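You operate a simulated robot arm through the tools that you are given. There is no shell and no other tool. Be economical: measure what you need, move in short steps, check, and stop when the job is done.

The job below is to be done with a simulated robot arm. You get a single attempt, and the scene is never put back.

Task
The press stopped short. Set the black knob to MID, reset it and press the bearing home.
Fine: reset before the stroke; green lamp; slide out at the end.

The check looks at the end state, three seconds after you hand in, the way a careful person would. Anything else that was tipped, shoved, dropped, spilled or broken makes it a failure.

Robot
A 7-joint arm with a two-finger parallel gripper, fixed in place. Base frame: the origin is at the foot of the arm, x ahead of it, y to its left, z up; the work surface is at about z = 910. Readings come in mm, degrees, newtons and seconds.
With the tool pointing down near the work surface it reaches from about 280 to 680 mm from the base axis. Its first joint turns from -66.0 to 66.0 degrees. Payload 1.57 kg.
The tool frame sits at the grasp point between the pads (the TCP): z along the fingers, y along the line on which they close. The tips reach 30 mm beyond it. The gripper opens to 110 mm. The fingers are 24 mm wide and 12 mm thick; the gripper's body (48 by 112 mm) begins 78 mm behind the TCP.
Orientation is told as [roll, pitch, yaw] about the base's x, y, z axes, in that order, counted from this pose: with the fingers straight down and closing along the base's y, the tool's x points along the base's -x, its y along +y and its z along -z.

Tools
- The arm moves only by the tool move_arm. Its argument "commands" is text: rows parted by semicolons, each of 7 numbers parted by spaces: the closure, from 0 (fully open) to 1 (shut), then the shift along the tool's x, y, z in mm, then the turn, a rotation vector about the tool's x, y, z in degrees. In form: claw x y z wx wy wz; .... A call has 1 to 10 rows; each row shifts and turns the commanded pose from where the row before left it, along the tool's axes as they then stand. Each row takes 0.2 s and may step no farther than 50 mm and 8.6 degrees from the row before; otherwise, or with a gripper value out of range, the whole call is refused. Where a pose cannot be reached the arm comes as near as it can. A force on the tool above 40 N (or 10 N above the force at the start of the call, whichever is more), or a blocked arm, ends the call early, and 0.2 s more pass. Each finger travels about 108 mm/s and halts on what it meets, pressing with about 43 N; the grip force reading is that of the motor and also rises with nothing between the fingers. The clock runs only during rows and for 0.2 s after the last one: add rows that do not move to give the fingers time. The reply holds the time, the measured pose of the TCP, the force on the tool along the base axes, the opening and the grip force, in the units named above and with some noise.
- Cameras (640 x 400 px; columns grow to the right, rows downward): "scene" is fixed at [159.9, -383.3, 1417.8]; the picture's right is [0.83, -0.55, 0.00], its down [-0.24, -0.37, -0.90] and it looks along [0.49, 0.75, -0.44] (base axes); focal length 349 px, centre (320, 200). "wrist" rides on the gripper at [-36, 0, -80] in the tool frame; the picture's right is [0.00, -1.00, 0.00], its down [0.97, 0.00, -0.24] and it looks along [0.24, 0.00, 0.97] (tool axes); focal length 218 px, centre (320, 200). There is no depth. A picture from a camera that has moved, and an enlarged one, comes with that camera's place and axes in the base frame and with its lens.
- capture(camera): a new picture of that camera. It takes no simulated time.
- close_up(camera, box): a new picture of the part [left, top, right, bottom] of that camera's present view, enlarged. It takes no simulated time.
- hand_in(): hands the job in; it is judged then, once.

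Go step by step. Nothing tells you positions but the pictures and the camera data: compare them with the known pose of the tool, close in by small moves and look again before you grip or let go. The budget is 120 turns and 76 pictures, counting those below and the enlarged ones. Unless the task says otherwise, let go and move clear before handing in, and close with one line.

The tools are called as name(argument=value, ...) on one line, values as JSON. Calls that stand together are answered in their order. move_arm: Moves the arm, as the interface text tells. Its arguments: {"type":"object","properties":{"commands":{"type":"string"}},"required":["commands"]} The other tools are called the same way: capture (camera) takes a picture; close_up (camera, box) takes an enlarged picture of a part of a camera's view; hand_in () hands the job in.

At the start:

```text
clock: 0.0
tcp_pos: [379.0, 108.6, 1221.9]
orientation: [0.0, 0.1, 0.0]
force: [0.8, 0.3, -0.2]
grip_width: 109.9
grip_force: 0.0
```

scene: 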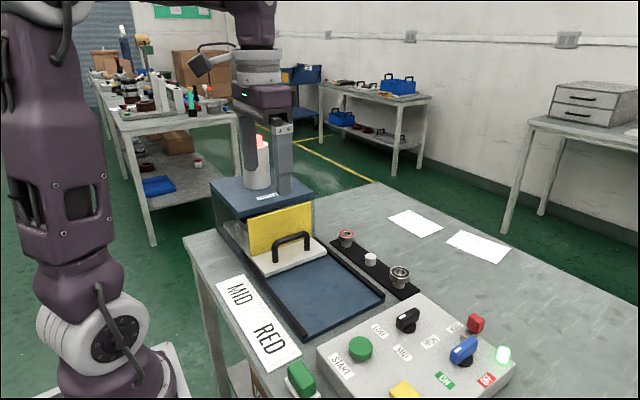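
wrist: 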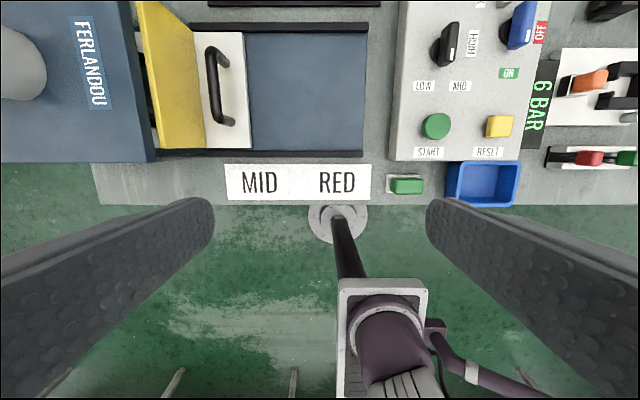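

I see a press with a slide and handle, a control panel and a row of parts. I'll look closer before moving.

close_up(camera="scene", box=[200, 100, 420, 238])

close_up(camera="scene", box=[280, 270, 520, 400])

close_up(camera="scene", box=[200, 200, 430, 344])

close_up(camera="wrist", box=[380, 0, 640, 210])

```text
2.90 times, centred on (310, 169) of scene
camera zoom: at [159.9, -383.3, 1417.8], right [0.83, -0.55, 0.0], down [-0.24, -0.37, -0.9], along [0.49, 0.75, -0.44], focal length 1012 px, centre (349, 290)
```

zoom: 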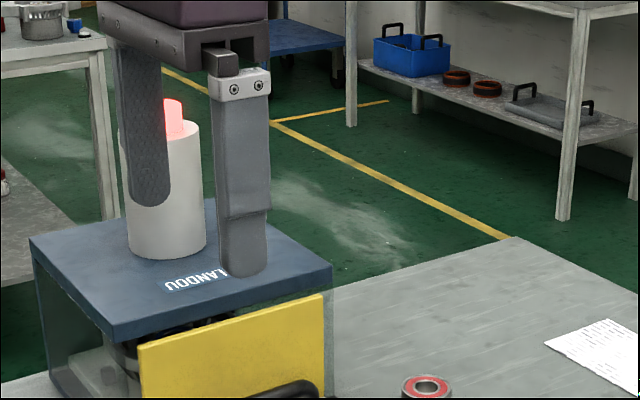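

```text
2.67 times, centred on (400, 335) of scene
camera zoom: at [159.9, -383.3, 1417.8], right [0.83, -0.55, 0.0], down [-0.24, -0.37, -0.9], along [0.49, 0.75, -0.44], focal length 931 px, centre (107, -160)
```

zoom: 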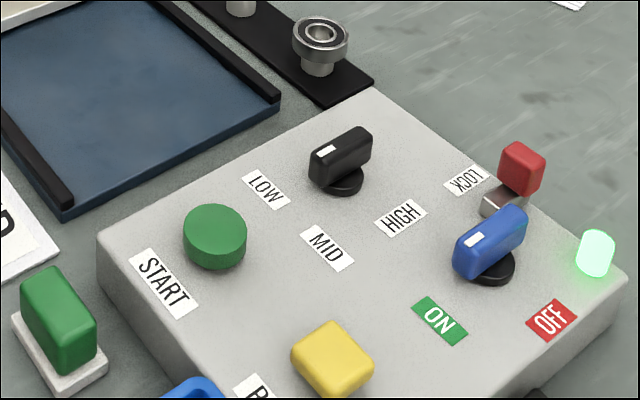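

```text
2.78 times, centred on (315, 272) of scene
camera zoom: at [159.9, -383.3, 1417.8], right [0.83, -0.55, 0.0], down [-0.24, -0.37, -0.9], along [0.49, 0.75, -0.44], focal length 970 px, centre (334, 0)
```

zoom: 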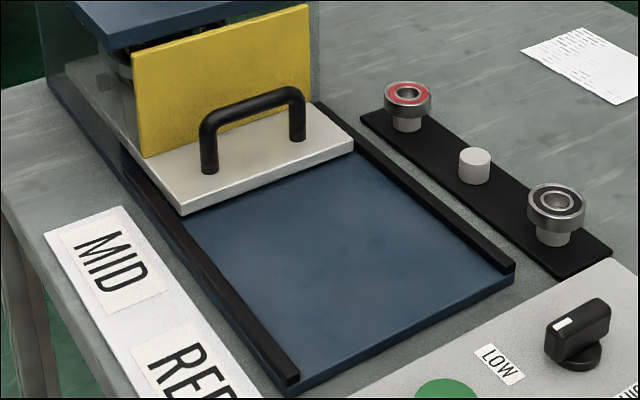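

```text
1.90 times, centred on (510, 105) of wrist
camera zoom: at [416.0, 108.9, 1301.6], right [0.0, -1.0, 0.0], down [-0.97, 0.0, 0.24], along [-0.24, 0.0, -0.97], focal length 416 px, centre (-42, 381)
```

zoom: 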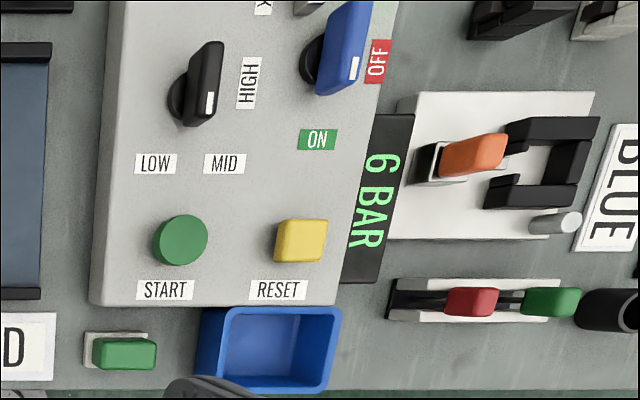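

The panel sits to the right (roughly x 450–550, y −50 to −200), and the black knob looks to be at LOW. I'll move over the panel for a straight-down view.

move_arm(commands="0 -26.2 -36.4 12 0 0 0;0 -26.2 -36.4 12 0 0 0;0 -26.2 -36.4 12 0 0 0;0 -26.2 -36.4 12 0 0 0;0 -26.2 -36.4 12 0 0 0;0 -26.2 -36.4 12 0 0 0;0 0 0 0 0 0 0")

capture(camera="wrist")

capture(camera="scene")

```text
clock: 1.6
tcp_pos: [535.9, -112.9, 1150.2]
orientation: [0.0, 0.1, 0.0]
force: [0.1, 0.3, -0.5]
grip_width: 110.0
grip_force: 0.1
```

```text
69 pictures are left
camera wrist: at [572.5, -112.5, 1229.1], right [0.0, -1.0, 0.0], down [-0.97, 0.0, 0.24], along [-0.24, 0.0, -0.97], focal length 218 px, centre (320, 200)
```

wrist: 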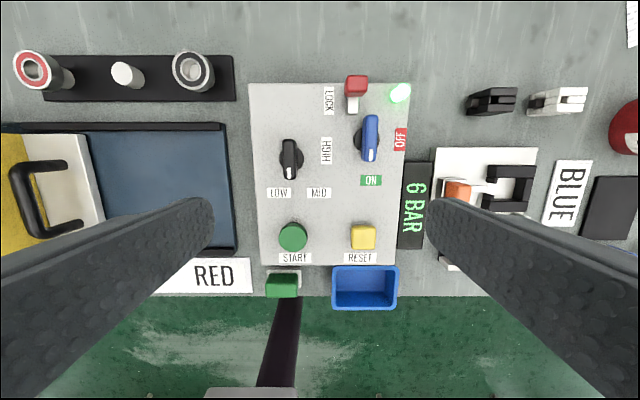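

```text
68 pictures are left
```

scene: 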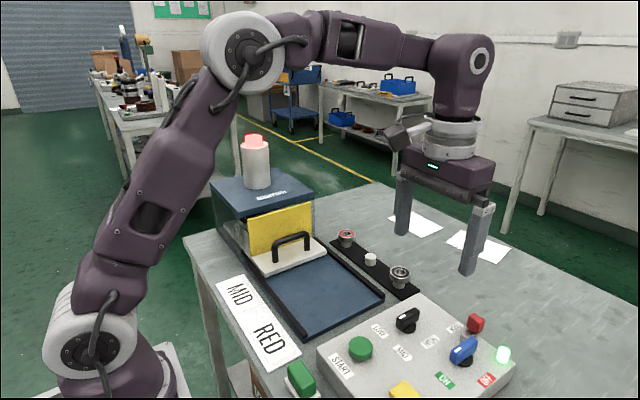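

close_up(camera="wrist", box=[240, 70, 440, 195])

close_up(camera="wrist", box=[240, 180, 440, 305])

close_up(camera="scene", box=[200, 120, 330, 280])

```text
3.20 times, centred on (340, 132) of wrist
camera zoom: at [572.5, -112.5, 1229.1], right [0.0, -1.0, 0.0], down [-0.97, 0.0, 0.24], along [-0.24, 0.0, -0.97], focal length 698 px, centre (256, 416)
```

zoom: 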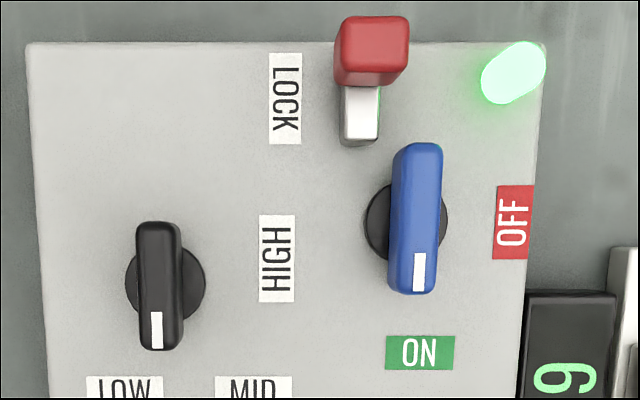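

```text
3.20 times, centred on (340, 242) of wrist
camera zoom: at [572.5, -112.5, 1229.1], right [0.0, -1.0, 0.0], down [-0.97, 0.0, 0.24], along [-0.24, 0.0, -0.97], focal length 698 px, centre (256, 64)
```

zoom: 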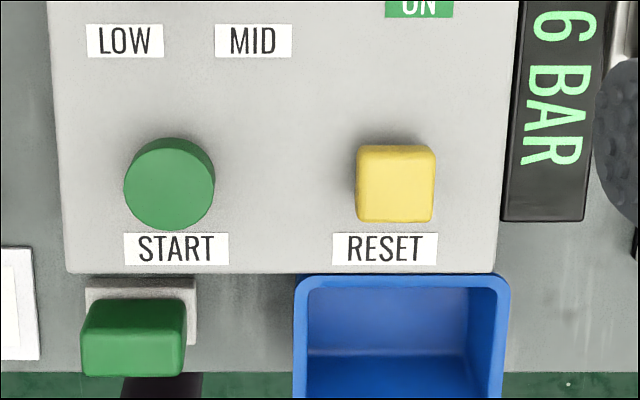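

```text
2.50 times, centred on (265, 200) of scene
camera zoom: at [159.9, -383.3, 1417.8], right [0.83, -0.55, 0.0], down [-0.24, -0.37, -0.9], along [0.49, 0.75, -0.44], focal length 873 px, centre (458, 200)
```

zoom: 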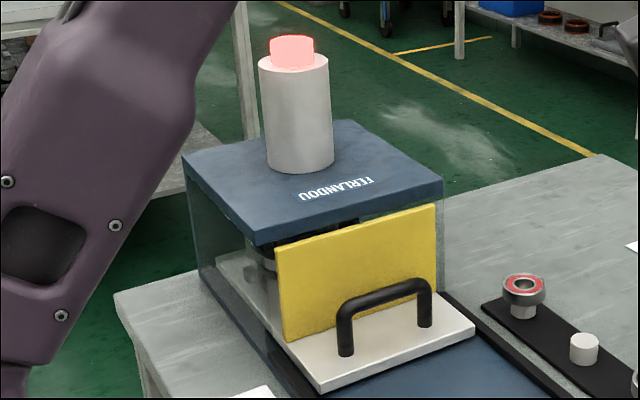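

The black knob points straight toward the base, so it isn't aimed at MID. The blue knob reads ON. I put the knob at about x 556, y −76, with its disc near z 930. I'll hover above it with the fingers partly closed.

move_arm(commands="0.62 -6.7 12.3 30 0 0 0;0.62 -6.7 12.3 30 0 0 0;0.62 -6.7 12.3 30 0 0 0;0.62 0 0 0 0 0 0;0.62 0 0 0 0 0 0")

capture(camera="wrist")

close_up(camera="scene", box=[330, 200, 530, 400])

```text
clock: 2.8
tcp_pos: [556.5, -76.1, 1059.7]
orientation: [0.0, -0.1, 0.0]
force: [-0.7, 1.1, 0.1]
grip_width: 41.5
grip_force: 0.0
```

```text
64 pictures are left
camera wrist: at [593.3, -74.7, 1139.3], right [0.0, -1.0, 0.0], down [-0.97, 0.0, 0.24], along [-0.24, 0.0, -0.97], focal length 218 px, centre (320, 200)
```

wrist: 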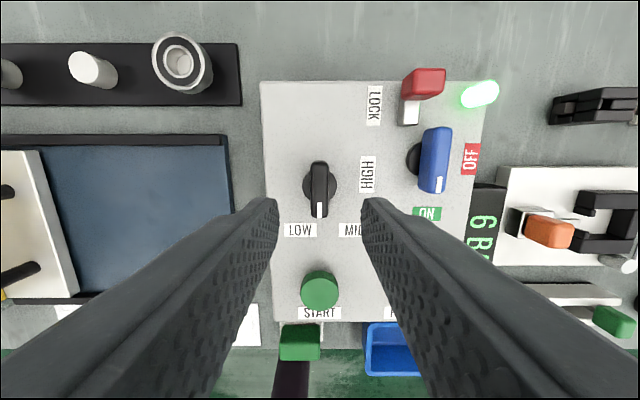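

```text
2.00 times, centred on (430, 300) of scene
camera zoom: at [159.9, -383.2, 1417.8], right [0.83, -0.55, 0.0], down [-0.24, -0.37, -0.9], along [0.49, 0.75, -0.44], focal length 698 px, centre (100, 0)
```

zoom: 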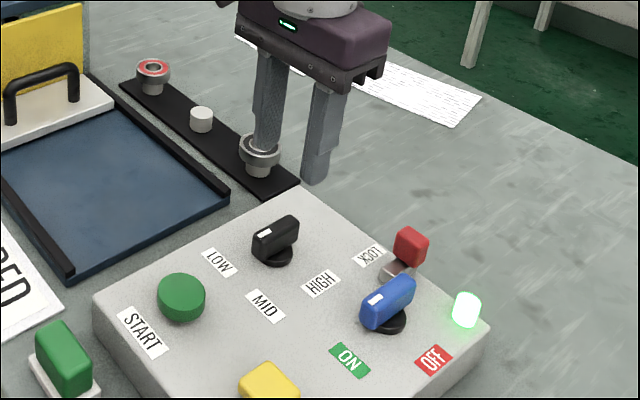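

The knob is centred between the fingers, so I'm descending partway and will then check.

move_arm(commands="0.62 0 0 40 0 0 0;0.62 0 0 35 0 0 0;0.62 0 0 0 0 0 0")

capture(camera="wrist")

close_up(camera="scene", box=[330, 200, 530, 400])

```text
clock: 3.6
tcp_pos: [556.7, -76.1, 983.8]
orientation: [0.0, 0.0, 0.0]
force: [0.3, -0.3, 0.5]
grip_width: 42.0
grip_force: 0.0
```

```text
62 pictures are left
camera wrist: at [593.4, -75.8, 1064.1], right [0.0, -1.0, 0.0], down [-0.97, 0.0, 0.24], along [-0.24, 0.0, -0.97], focal length 218 px, centre (320, 200)
```

wrist: 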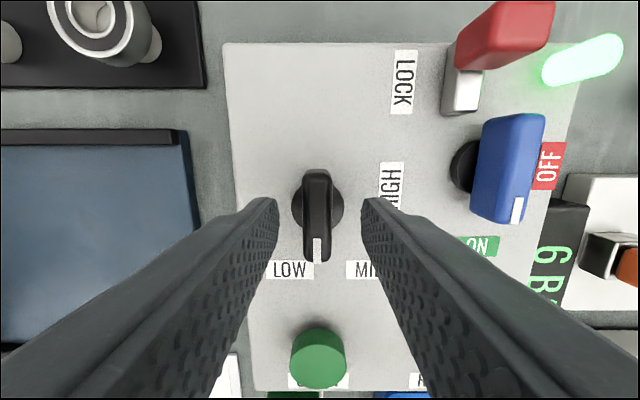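

```text
2.00 times, centred on (430, 300) of scene
camera zoom: at [159.9, -383.3, 1417.8], right [0.83, -0.55, 0.0], down [-0.24, -0.37, -0.9], along [0.49, 0.75, -0.44], focal length 698 px, centre (100, 0)
```

zoom: 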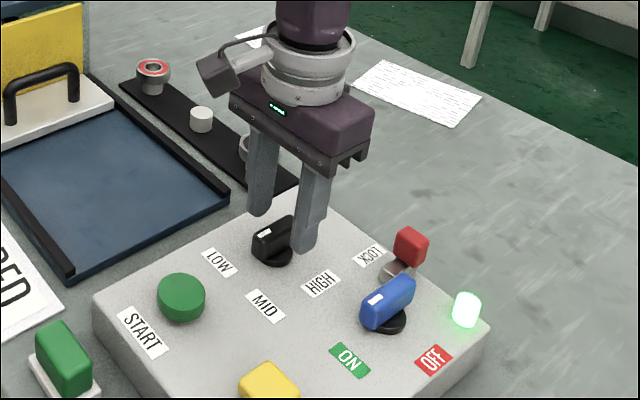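

The fingers straddle the bar. I'll go down another 18 mm and grip.

move_arm(commands="0.62 0 0 9 0 0 0;0.62 0 0 9 0 0 0;0.62 0 0 0 0 0 0")

capture(camera="wrist")

close_up(camera="scene", box=[370, 270, 470, 360])

```text
clock: 4.4
tcp_pos: [556.5, -74.9, 966.9]
orientation: [0.0, 0.0, 0.1]
force: [-0.1, 0.0, -0.9]
grip_width: 41.7
grip_force: 0.0
```

```text
60 pictures are left
camera wrist: at [593.7, -74.4, 1046.0], right [0.0, -1.0, 0.0], down [-0.97, 0.0, 0.24], along [-0.24, 0.0, -0.97], focal length 218 px, centre (320, 200)
```

wrist: 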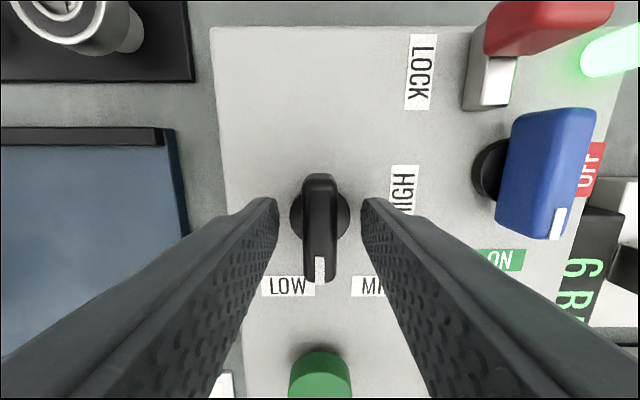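

```text
4.44 times, centred on (420, 315) of scene
camera zoom: at [159.9, -383.3, 1417.8], right [0.83, -0.55, 0.0], down [-0.24, -0.37, -0.9], along [0.49, 0.75, -0.44], focal length 1552 px, centre (-124, -311)
```

zoom: 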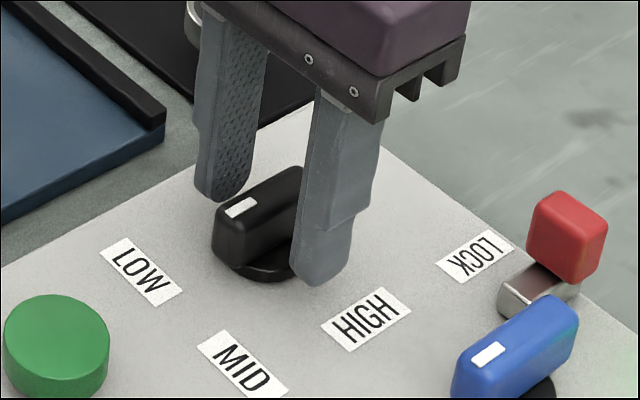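

Tips are near panel level and the bar is between the pads. Closing on it.

move_arm(commands="0.8 0 0 0 0 0 0;0.95 0 0 0 0 0 0;0.95 0 0 0 0 0 0")

```text
clock: 5.2
tcp_pos: [557.4, -75.4, 966.9]
orientation: [0.0, 0.0, 0.0]
force: [-0.9, 1.5, -1.3]
grip_width: 15.8
grip_force: 31.8
```

The bar is gripped at 15.8 mm. Turning about 35° counter-clockwise seen from above.

move_arm(commands="0.95 0 0 0 0 0 -7;0.95 0 0 0 0 0 -7;0.95 0 0 0 0 0 -7;0.95 0 0 0 0 0 -7;0.95 0 0 0 0 0 -7;0.95 0 0 0 0 0 0")

capture(camera="wrist")

close_up(camera="scene", box=[330, 270, 490, 370])

```text
clock: 6.6
tcp_pos: [555.7, -73.6, 965.9]
orientation: [0.0, 0.1, 35.1]
force: [8.8, -4.0, -24.0]
grip_width: 16.1
grip_force: 31.4
```

```text
58 pictures are left
camera wrist: at [586.9, -52.5, 1046.1], right [0.57, -0.82, 0.0], down [-0.79, -0.56, 0.24], along [-0.2, -0.14, -0.97], focal length 218 px, centre (320, 200)
```

wrist: 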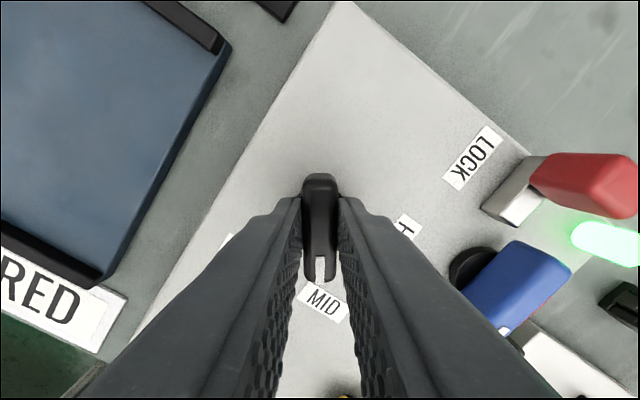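

```text
4.00 times, centred on (410, 320) of scene
camera zoom: at [160.5, -383.4, 1417.7], right [0.83, -0.55, 0.0], down [-0.24, -0.37, -0.9], along [0.49, 0.75, -0.44], focal length 1396 px, centre (-40, -280)
```

zoom: 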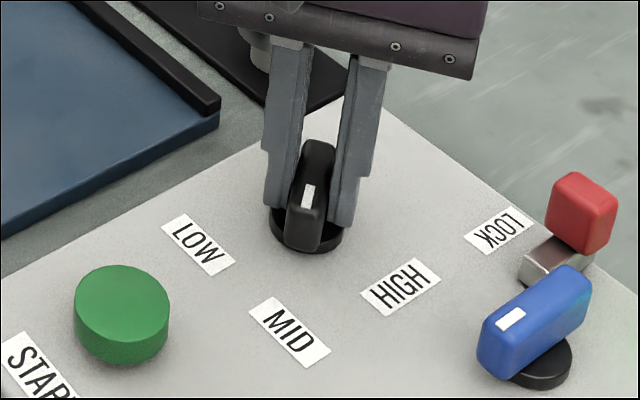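

The pointer aims right at MID. Releasing, rising and checking that it stays.

move_arm(commands="0.75 0 0 0 0 0 0;0.65 0 0 0 0 0 0;0.62 0 0 0 0 0 0;0.62 0 0 -40 0 0 0;0.62 0 0 -40 0 0 0;0.62 0 0 0 0 0 0")

capture(camera="wrist")

capture(camera="scene")

```text
clock: 8.0
tcp_pos: [555.5, -74.6, 1047.6]
orientation: [0.0, 0.0, 35.0]
force: [0.1, 0.3, 0.4]
grip_width: 41.7
grip_force: 0.0
```

```text
56 pictures are left
camera wrist: at [585.9, -53.3, 1127.5], right [0.57, -0.82, 0.0], down [-0.79, -0.56, 0.24], along [-0.2, -0.14, -0.97], focal length 218 px, centre (320, 200)
```

wrist: 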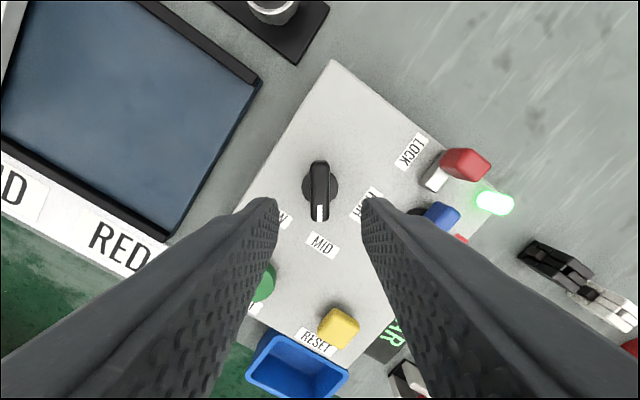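

```text
55 pictures are left
```

scene: 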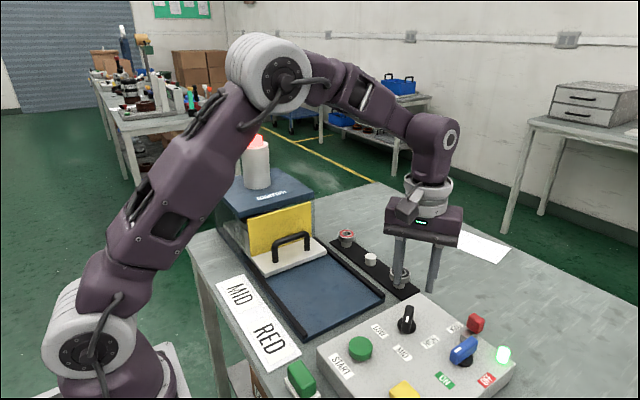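

The knob holds at MID. Next is RESET, around x 447, y −173. I'll square up, close the fingers and hover above it.

move_arm(commands="0.8 0 0 0 0 0 7;0.95 0 0 0 0 0 7;1 0 0 0 0 0 7;1 0 0 0 0 0 7;1 0 0 0 0 0 7;1 36 -33 0 0 0 0;1 36 -33 0 0 0 0;1 36 -33 0 0 0 0;1 0 0 0 0 0 0")

capture(camera="wrist")

close_up(camera="scene", box=[320, 250, 560, 400])

```text
clock: 10.0
tcp_pos: [449.4, -172.2, 1046.7]
orientation: [0.0, 0.1, 0.0]
force: [-0.4, 0.7, -0.2]
grip_width: 0.0
grip_force: 21.7
```

```text
54 pictures are left
camera wrist: at [486.0, -172.3, 1126.0], right [0.0, -1.0, 0.0], down [-0.97, 0.0, 0.24], along [-0.24, 0.0, -0.97], focal length 218 px, centre (320, 200)
```

wrist: 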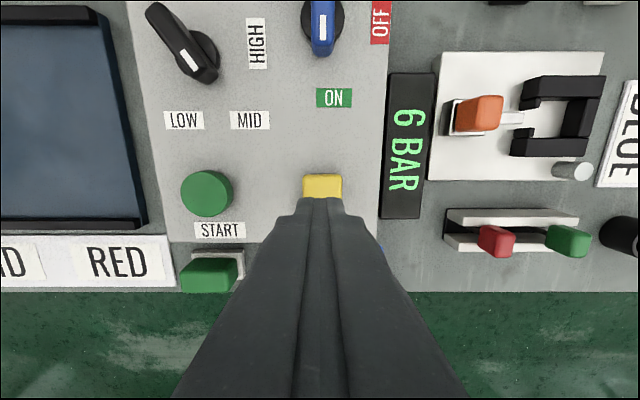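

```text
2.67 times, centred on (440, 325) of scene
camera zoom: at [159.8, -383.3, 1417.8], right [0.83, -0.55, 0.0], down [-0.24, -0.37, -0.9], along [0.49, 0.75, -0.44], focal length 931 px, centre (0, -133)
```

zoom: 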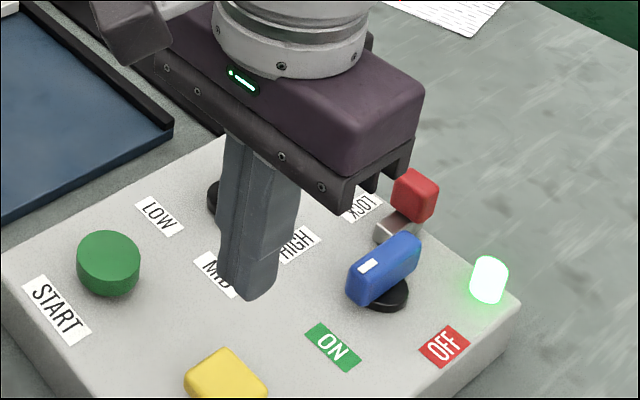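

Aligned over RESET within 2 mm. Descending in small steps.

move_arm(commands="1 2 -1.5 30 0 0 0;1 0 0 20 0 0 0;1 0 0 6 0 0 0;1 0 0 4 0 0 0;1 0 0 0 0 0 0")

capture(camera="wrist")

capture(camera="scene")

```text
clock: 11.2
tcp_pos: [446.9, -173.7, 986.7]
orientation: [0.1, 0.0, 0.0]
force: [-0.2, 0.4, 0.1]
grip_width: 0.0
grip_force: 21.3
```

```text
52 pictures are left
camera wrist: at [483.3, -172.3, 1065.9], right [0.0, -1.0, 0.0], down [-0.97, 0.0, 0.24], along [-0.24, 0.0, -0.97], focal length 218 px, centre (320, 200)
```

wrist: 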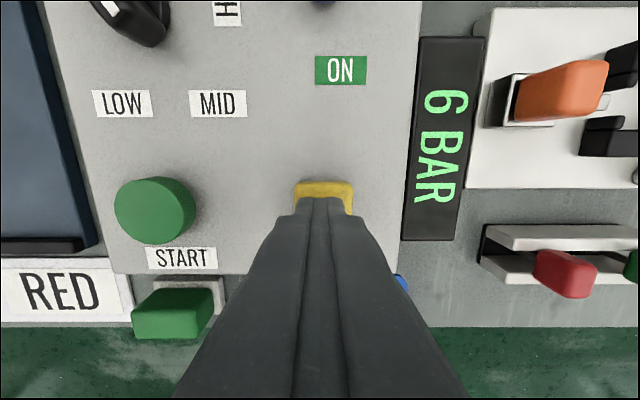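

```text
51 pictures are left
```

scene: 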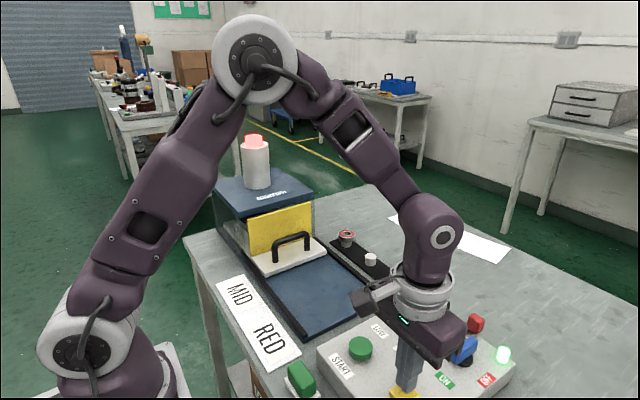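

Still just above the button. Continuing slowly, with the force reading watched.

move_arm(commands="1 0 0 4 0 0 0;1 0 0 4 0 0 0;1 0 0 3 0 0 0;1 0 0 3 0 0 0")

close_up(camera="scene", box=[200, 120, 520, 400])

```text
clock: 12.2
tcp_pos: [445.8, -174.1, 973.0]
orientation: [0.0, -0.2, 0.0]
force: [0.6, 0.0, 2.2]
grip_width: 0.3
grip_force: 21.1
```

```text
1.43 times, centred on (360, 260) of scene
camera zoom: at [159.9, -383.2, 1417.8], right [0.83, -0.55, 0.0], down [-0.24, -0.37, -0.9], along [0.49, 0.75, -0.44], focal length 499 px, centre (263, 114)
```

zoom: 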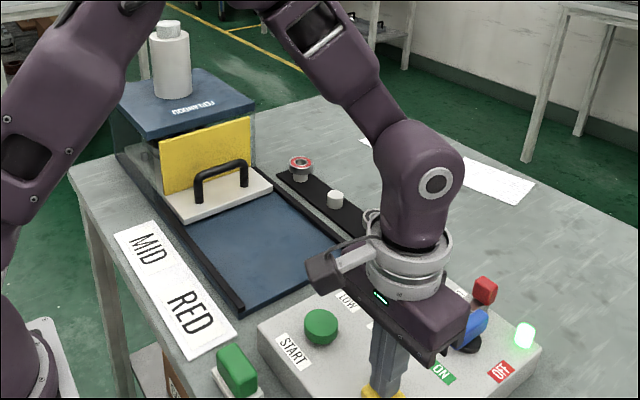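

The red lamp went out, so the reset took. I'll rise and hover over START.

move_arm(commands="1 0 0 -25 0 0 0;1 0 0 -25 0 0 0;1 0 34 0 0 0 0;1 0 33 0 0 0 0;1 0 33 0 0 0 0;1 0 0 0 0 0 0")

capture(camera="wrist")

capture(camera="scene")

```text
clock: 13.6
tcp_pos: [446.6, -72.9, 1024.2]
orientation: [0.0, 0.1, 0.0]
force: [-0.7, 0.0, 0.2]
grip_width: 0.0
grip_force: 21.3
```

```text
49 pictures are left
camera wrist: at [483.5, -73.1, 1103.1], right [0.0, -1.0, 0.0], down [-0.97, 0.0, 0.24], along [-0.24, 0.0, -0.97], focal length 218 px, centre (320, 200)
```

wrist: 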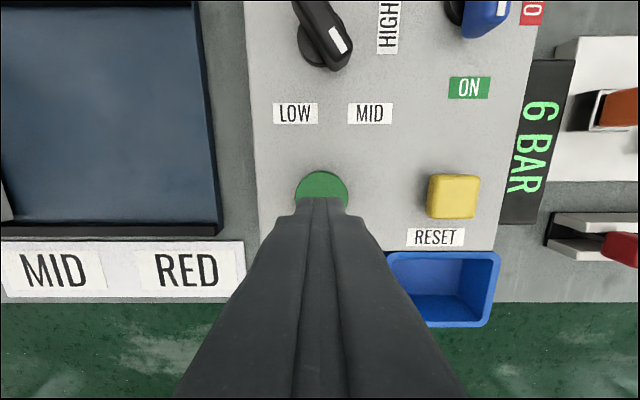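

```text
48 pictures are left
```

scene: 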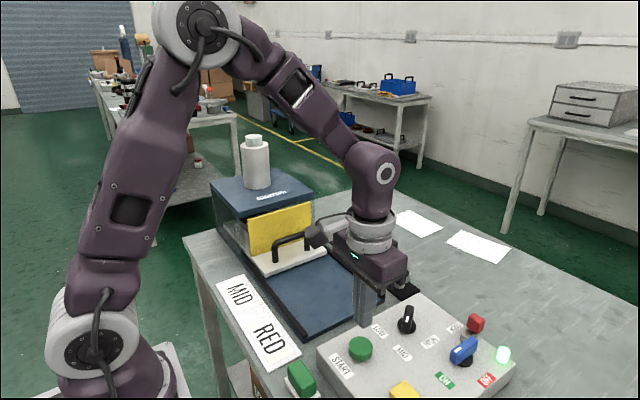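

The lamp is off, the knob is at MID and the slide is in, with the fingers over START. Pressing it.

move_arm(commands="1 0 -1 25 0 0 0;1 0 0 13 0 0 0;1 0 0 4 0 0 0;1 0 0 4 0 0 0;1 0 0 3 0 0 0;1 0 0 3 0 0 0")

capture(camera="scene")

```text
clock: 15.0
tcp_pos: [446.4, -75.5, 971.3]
orientation: [0.1, -0.1, 0.0]
force: [-1.6, 0.0, 3.5]
grip_width: 0.0
grip_force: 21.0
```

```text
47 pictures are left
```

scene: 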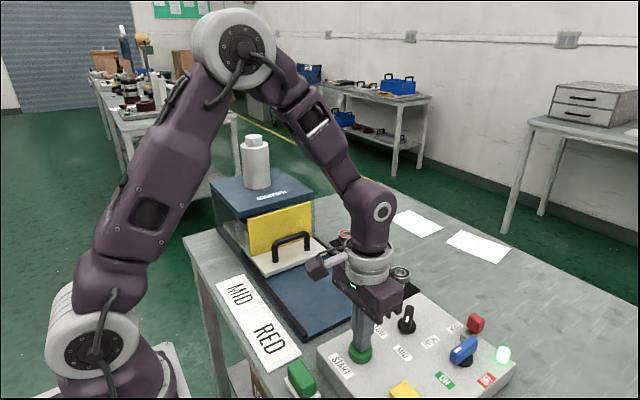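

I'm in contact at 3.5 N. Pressing 2 mm further and waiting a moment.

move_arm(commands="1 0 0 2 0 0 0;1 0 0 0 0 0 0;1 0 0 0 0 0 0")

close_up(camera="scene", box=[200, 120, 430, 264])

```text
clock: 15.8
tcp_pos: [446.0, -75.4, 968.9]
orientation: [0.0, -0.1, 0.0]
force: [-1.1, 0.3, 18.5]
grip_width: 0.3
grip_force: 21.4
```

```text
2.78 times, centred on (315, 192) of scene
camera zoom: at [159.6, -383.2, 1417.9], right [0.83, -0.55, 0.0], down [-0.24, -0.37, -0.9], along [0.49, 0.75, -0.44], focal length 970 px, centre (334, 222)
```

zoom: 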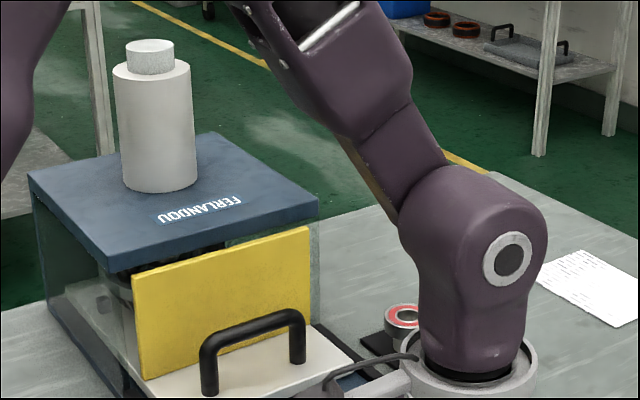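

The button has bottomed out. I'll back off and wait to see what the lamp does.

move_arm(commands="1 0 0 -25 0 0 0;1 0 0 -25 0 0 0;1 0 0 0 0 0 0;1 0 0 0 0 0 0;1 0 0 0 0 0 0;1 0 0 0 0 0 0;1 0 0 0 0 0 0;1 0 0 0 0 0 0")

close_up(camera="scene", box=[200, 120, 430, 264])

```text
clock: 17.6
tcp_pos: [445.0, -74.7, 1017.7]
orientation: [0.0, 0.0, -0.1]
force: [-0.3, -0.4, -0.2]
grip_width: 0.0
grip_force: 21.7
```

```text
2.78 times, centred on (315, 192) of scene
camera zoom: at [159.9, -383.3, 1417.8], right [0.83, -0.55, 0.0], down [-0.24, -0.37, -0.9], along [0.49, 0.75, -0.44], focal length 970 px, centre (334, 222)
```

zoom: 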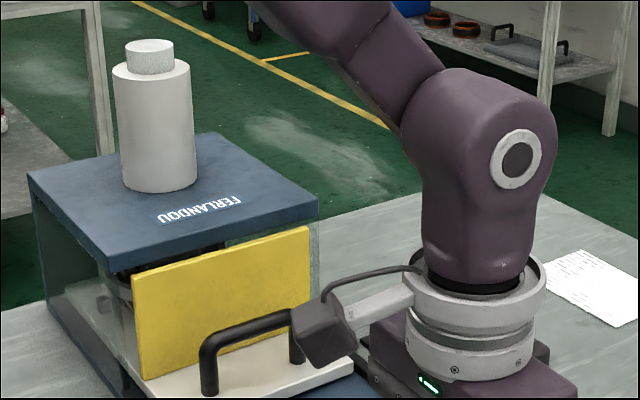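

No lamp yet. I'll wait a bit longer and look at the press and the loose green button.

move_arm(commands="1 0 -45 0 0 0 0;1 0 -45 0 0 0 0;1 -40 0 0 0 0 0;1 0 0 0 0 0 0;1 0 0 0 0 0 0;1 0 0 0 0 0 0;1 0 0 0 0 0 0;1 0 0 0 0 0 0")

capture(camera="scene")

close_up(camera="scene", box=[200, 160, 340, 290])

```text
clock: 19.4
tcp_pos: [488.8, -166.7, 1018.8]
orientation: [0.0, 0.0, 0.0]
force: [-0.5, -0.3, -0.1]
grip_width: 0.0
grip_force: 21.4
```

```text
44 pictures are left
```

scene: 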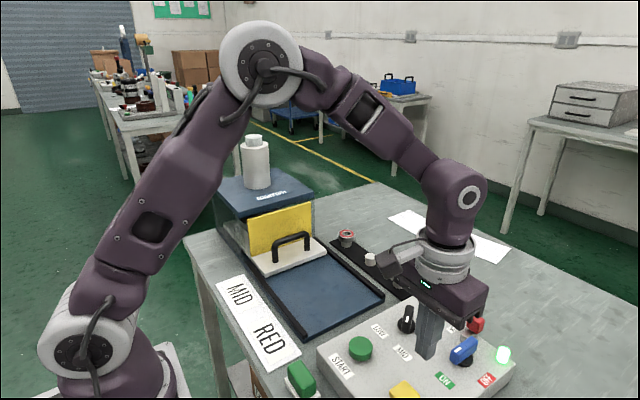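

```text
3.08 times, centred on (270, 225) of scene
camera zoom: at [159.9, -383.3, 1417.8], right [0.83, -0.55, 0.0], down [-0.24, -0.37, -0.9], along [0.49, 0.75, -0.44], focal length 1074 px, centre (474, 123)
```

zoom: 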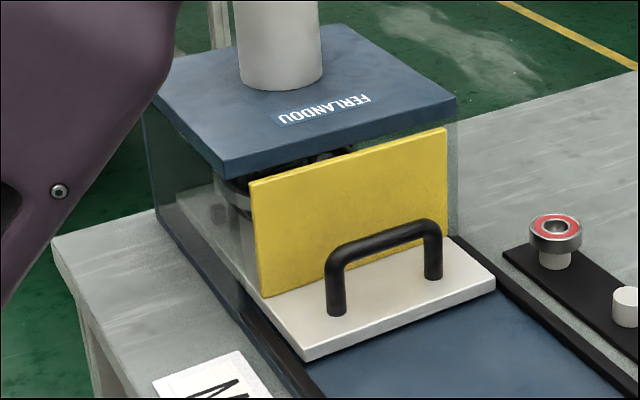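

The press lamp is off: no red, no green. I'll look down on the slide and guard to see whether the slide is fully home.

move_arm(commands="1 0 20 -35 0 0 0;1 0 30 -30 0 0 0;1 0 43 -15 0 0 0;1 0 43 -15 0 0 0;1 0 43 -15 0 0 0;1 0 43 -15 0 0 0;1 0 43 -6 0 0 0;1 0 43 0 0 0 0;1 0 43 0 0 0 0;1 0 43 0 0 0 0")

capture(camera="wrist")

capture(camera="scene")

```text
clock: 21.6
tcp_pos: [482.9, 231.6, 1148.3]
orientation: [0.0, 0.0, 0.1]
force: [-0.5, 0.7, -0.7]
grip_width: 0.0
grip_force: 20.9
```

```text
42 pictures are left
camera wrist: at [520.9, 232.8, 1227.7], right [0.0, -1.0, 0.0], down [-0.97, 0.0, 0.24], along [-0.24, 0.0, -0.97], focal length 218 px, centre (320, 200)
```

wrist: 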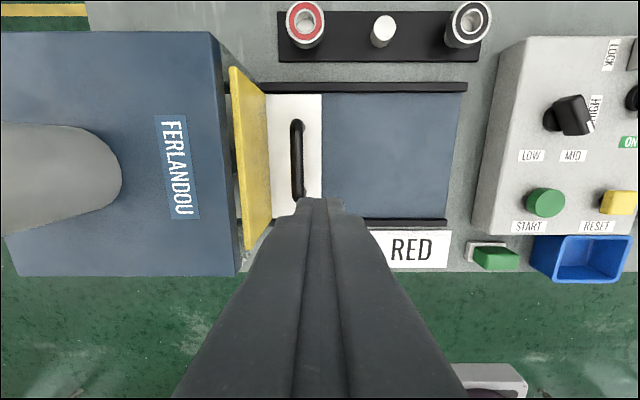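

```text
41 pictures are left
```

scene: 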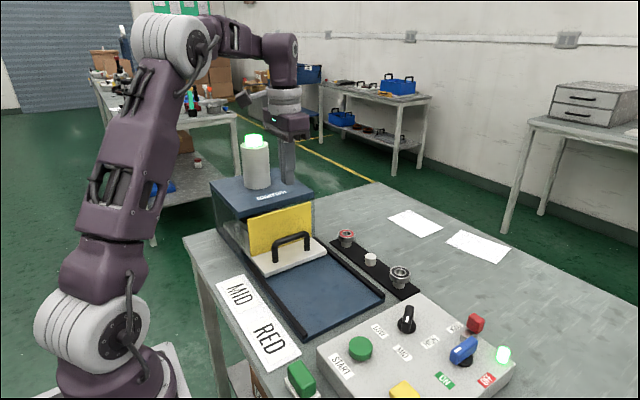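

The press lamp is now green, so the stroke finished. Next I'll pull the slide out by its handle, which is around x 500, y 262, z 960.

move_arm(commands="0.55 -6 10 24 0 0 0;0.55 -6 10 24 0 0 0;0.55 -5 10 24 0 0 0;0.55 0 0 0 0 0 0")

capture(camera="wrist")

close_up(camera="scene", box=[200, 100, 420, 300])

```text
clock: 22.6
tcp_pos: [503.4, 260.4, 1077.4]
orientation: [0.0, 0.0, 0.1]
force: [-1.3, -0.2, 0.8]
grip_width: 49.5
grip_force: 0.1
```

```text
40 pictures are left
camera wrist: at [539.7, 260.9, 1156.2], right [0.0, -1.0, 0.0], down [-0.97, 0.0, 0.24], along [-0.24, 0.0, -0.97], focal length 218 px, centre (320, 200)
```

wrist: 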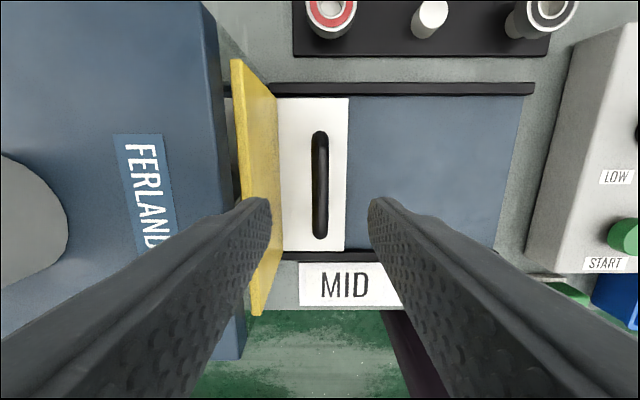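

```text
2.00 times, centred on (310, 200) of scene
camera zoom: at [159.9, -383.2, 1417.8], right [0.83, -0.55, 0.0], down [-0.24, -0.37, -0.9], along [0.49, 0.75, -0.44], focal length 698 px, centre (340, 200)
```

zoom: 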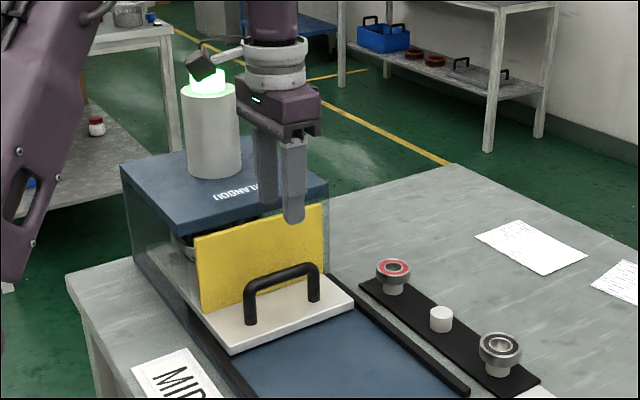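

The handle is centred between the fingers, and the tower is well behind them. Descending.

move_arm(commands="0.55 0 0 40 0 0 0;0.55 0 0 30 0 0 0;0.55 0 0 20 0 0 0;0.55 0 0 10 0 0 0;0.55 0 0 0 0 0 0")

capture(camera="wrist")

close_up(camera="scene", box=[200, 120, 400, 300])

```text
clock: 23.8
tcp_pos: [503.2, 258.0, 978.8]
orientation: [0.0, 0.0, 0.1]
force: [-0.4, -0.9, 0.4]
grip_width: 49.5
grip_force: 0.0
```

```text
38 pictures are left
camera wrist: at [540.2, 259.8, 1057.6], right [0.0, -1.0, 0.0], down [-0.97, 0.0, 0.24], along [-0.24, 0.0, -0.97], focal length 218 px, centre (320, 200)
```

wrist: 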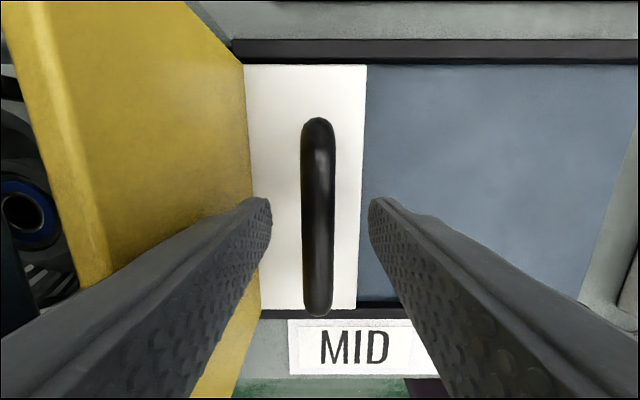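

```text
2.22 times, centred on (300, 210) of scene
camera zoom: at [159.9, -383.3, 1417.8], right [0.83, -0.55, 0.0], down [-0.24, -0.37, -0.9], along [0.49, 0.75, -0.44], focal length 776 px, centre (364, 178)
```

zoom: 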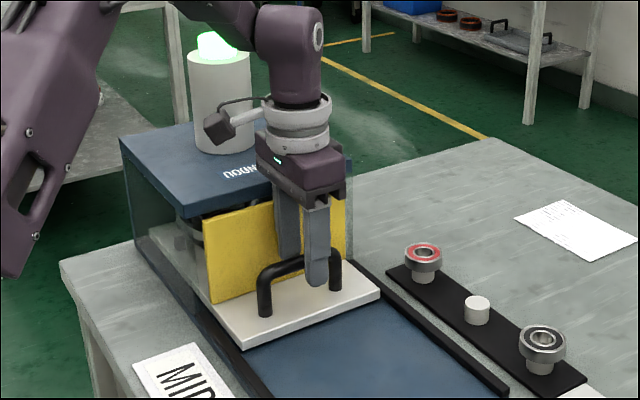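

The handle is between the pads. I'll go a little lower and close.

move_arm(commands="0.55 0 0 8 0 0 0;0.75 0 0 0 0 0 0;0.9 0 0 0 0 0 0;0.95 0 0 0 0 0 0;0.95 0 0 0 0 0 0")

```text
clock: 25.0
tcp_pos: [503.9, 259.8, 970.0]
orientation: [-0.1, 0.0, 0.0]
force: [1.2, 2.5, -0.1]
grip_width: 15.5
grip_force: 31.8
```

The handle is gripped at 15.5 mm. Pulling gently toward −y.

move_arm(commands="0.95 0 -5 0 0 0 0;0.95 0 -10 0 0 0 0;0.95 0 -14 0 0 0 0;0.95 0 -14 0 0 0 0;0.95 0 -14 0 0 0 0;0.95 0 -14 0 0 0 0;0.95 0 0 0 0 0 0")

capture(camera="scene")

```text
clock: 26.6
tcp_pos: [503.0, 187.4, 969.5]
orientation: [0.0, 0.1, 0.0]
force: [-8.6, 0.5, -7.7]
grip_width: 15.8
grip_force: 31.5
```

```text
36 pictures are left
```

scene: 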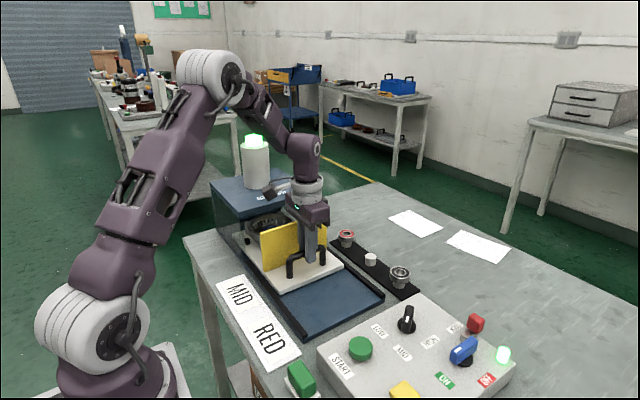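

The slide is coming out smoothly. Continuing.

move_arm(commands="0.95 0 -14 0 0 0 0;0.95 0 -14 0 0 0 0;0.95 0 -14 0 0 0 0;0.95 0 -10 0 0 0 0;0.95 0 -6 0 0 0 0;0.95 0 0 0 0 0 0")

capture(camera="scene")

capture(camera="wrist")

```text
clock: 28.0
tcp_pos: [503.4, 129.9, 969.5]
orientation: [-0.1, 0.0, 0.0]
force: [-5.1, -0.4, -19.8]
grip_width: 15.8
grip_force: 30.9
```

```text
35 pictures are left
```

scene: 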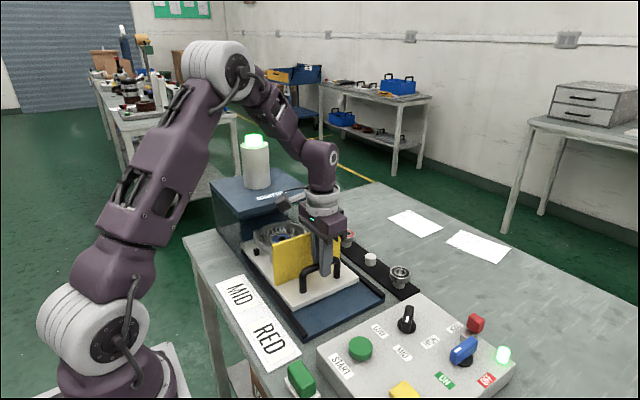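

```text
34 pictures are left
camera wrist: at [540.3, 130.2, 1049.6], right [0.0, -1.0, 0.0], down [-0.97, 0.0, 0.24], along [-0.24, 0.0, -0.97], focal length 218 px, centre (320, 200)
```

wrist: 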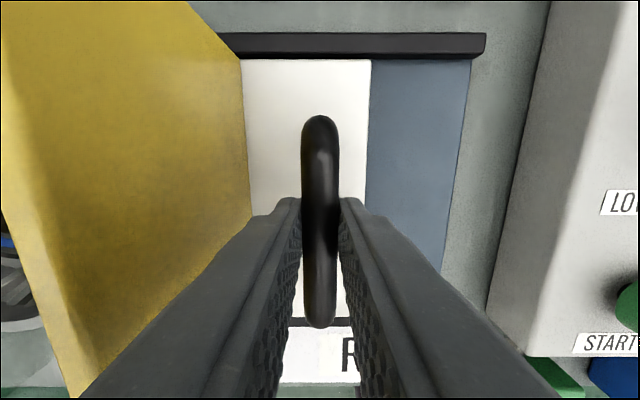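

About 55 mm of rail remains. I'll continue in small steps and stop if the force rises.

move_arm(commands="0.95 0 -10 0 0 0 0;0.95 0 -10 0 0 0 0;0.95 0 -8 0 0 0 0;0.95 0 -6 0 0 0 0;0.95 0 -5 0 0 0 0;0.95 0 -4 0 0 0 0;0.95 0 0 0 0 0 0")

capture(camera="wrist")

close_up(camera="scene", box=[200, 120, 430, 344])

```text
clock: 29.6
tcp_pos: [503.4, 87.2, 970.8]
orientation: [0.0, 0.0, 0.0]
force: [-9.4, 1.7, 3.9]
grip_width: 15.7
grip_force: 30.6
```

```text
33 pictures are left
camera wrist: at [540.3, 88.1, 1049.7], right [0.0, -1.0, 0.0], down [-0.97, 0.0, 0.24], along [-0.24, 0.0, -0.97], focal length 218 px, centre (320, 200)
```

wrist: 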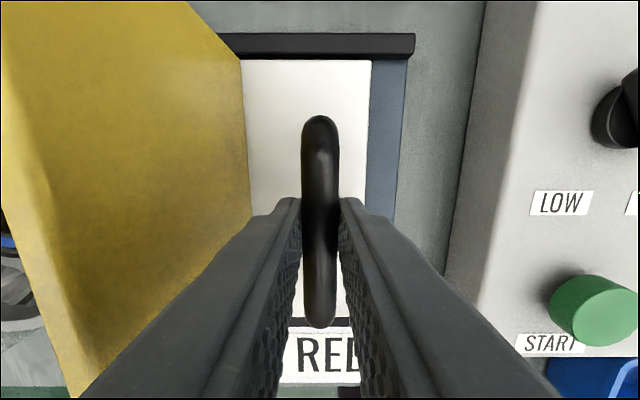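

```text
1.79 times, centred on (315, 232) of scene
camera zoom: at [159.6, -383.2, 1417.9], right [0.83, -0.55, 0.0], down [-0.24, -0.37, -0.9], along [0.49, 0.75, -0.44], focal length 623 px, centre (329, 143)
```

zoom: 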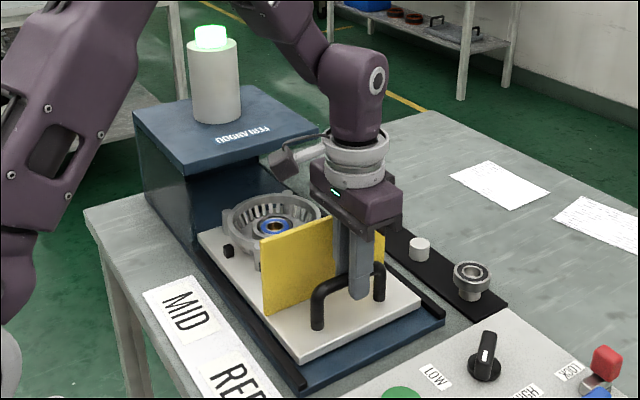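

The housing with its bearing is clear of the press. Pulling the last bit to the stop.

move_arm(commands="0.95 0 -4 0 0 0 0;0.95 0 -4 0 0 0 0;0.95 0 -4 0 0 0 0;0.95 0 -3 0 0 0 0;0.95 0 -3 0 0 0 0;0.95 0 0 0 0 0 0")

capture(camera="wrist")

```text
clock: 31.0
tcp_pos: [503.5, 68.9, 970.1]
orientation: [0.0, 0.0, 0.0]
force: [-13.3, 1.5, 16.7]
grip_width: 15.6
grip_force: 31.3
```

```text
31 pictures are left
camera wrist: at [540.3, 70.1, 1049.7], right [0.0, -1.0, 0.0], down [-0.97, 0.0, 0.24], along [-0.24, 0.0, -0.97], focal length 218 px, centre (320, 200)
```

wrist: 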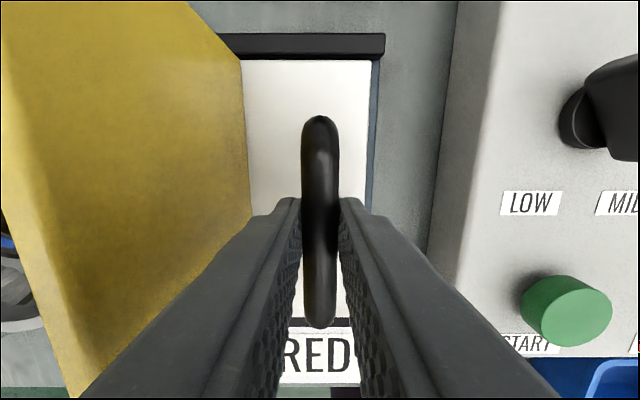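

About 5 mm remains, so one last small pull to feel for the stop.

move_arm(commands="0.95 0 -2 0 0 0 0;0.95 0 -2 0 0 0 0;0.95 0 -1 0 0 0 0;0.95 0 0 0 0 0 0")

capture(camera="wrist")

```text
clock: 32.0
tcp_pos: [504.1, 64.8, 969.9]
orientation: [0.0, 0.1, 0.0]
force: [-6.9, 1.2, -10.9]
grip_width: 15.5
grip_force: 31.8
```

```text
30 pictures are left
camera wrist: at [540.5, 64.5, 1049.6], right [0.0, -1.0, 0.0], down [-0.97, 0.0, 0.24], along [-0.24, 0.0, -0.97], focal length 218 px, centre (320, 200)
```

wrist: 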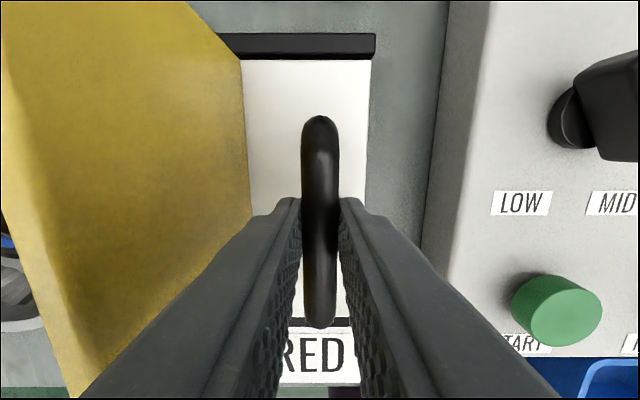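

The slide is flush with the end of the rails. Releasing gently, rising and checking everything.

move_arm(commands="0.8 0 0 0 0 0 0;0.7 0 0 0 0 0 0;0.6 0 0 0 0 0 0;0.6 0 0 0 0 0 0;0.6 0 0 -30 0 0 0;0.6 0 0 -45 0 0 0;0.6 0 0 -45 0 0 0;0.6 0 0 -45 0 0 0;0.6 0 0 0 0 0 0")

capture(camera="wrist")

capture(camera="scene")

close_up(camera="scene", box=[210, 190, 410, 330])

```text
clock: 34.0
tcp_pos: [502.7, 64.5, 1136.4]
orientation: [0.0, 0.1, 0.0]
force: [1.3, -0.7, 0.2]
grip_width: 44.3
grip_force: 0.0
```

```text
29 pictures are left
camera wrist: at [539.8, 65.3, 1215.9], right [0.0, -1.0, 0.0], down [-0.97, 0.0, 0.24], along [-0.24, 0.0, -0.97], focal length 218 px, centre (320, 200)
```

wrist: 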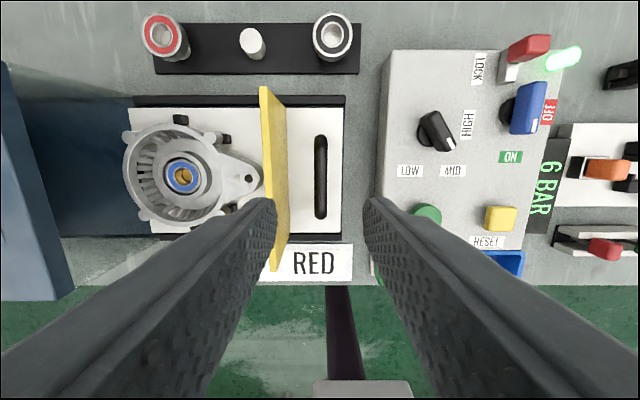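

```text
28 pictures are left
```

scene: 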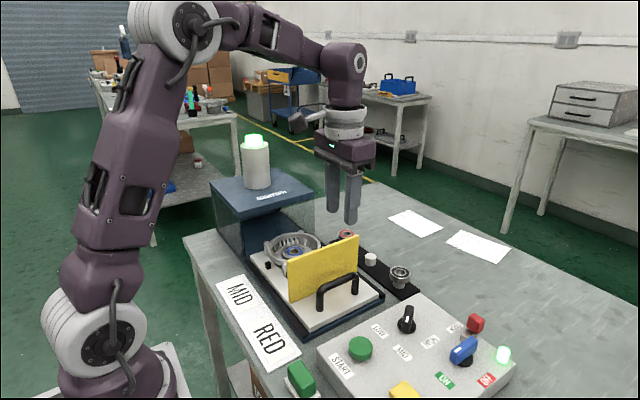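

```text
2.86 times, centred on (310, 260) of scene
camera zoom: at [159.9, -383.3, 1417.8], right [0.83, -0.55, 0.0], down [-0.24, -0.37, -0.9], along [0.49, 0.75, -0.44], focal length 997 px, centre (349, 29)
```

zoom: 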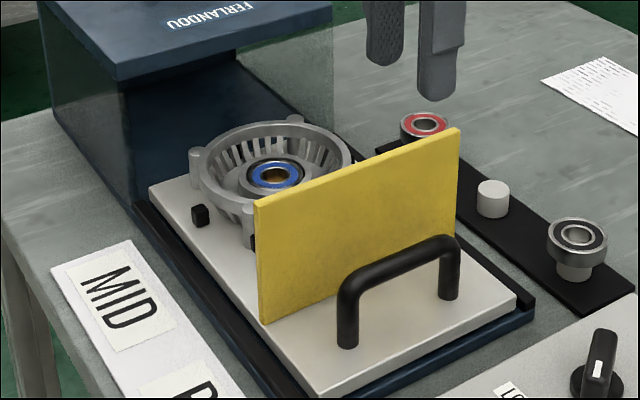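

The press lamp is green, the blue-sealed bearing looks flush in its housing, the slide is out, the knob points at MID, and nothing else has moved. Handing in.

hand_in()

```text
The job is handed in.
```

The black knob is at MID, the press was reset before the stroke, the bearing looks seated with the press lamp green, and the slide is fully out; note that the bearing has a blue seal although the card at the press reads "MID RED".
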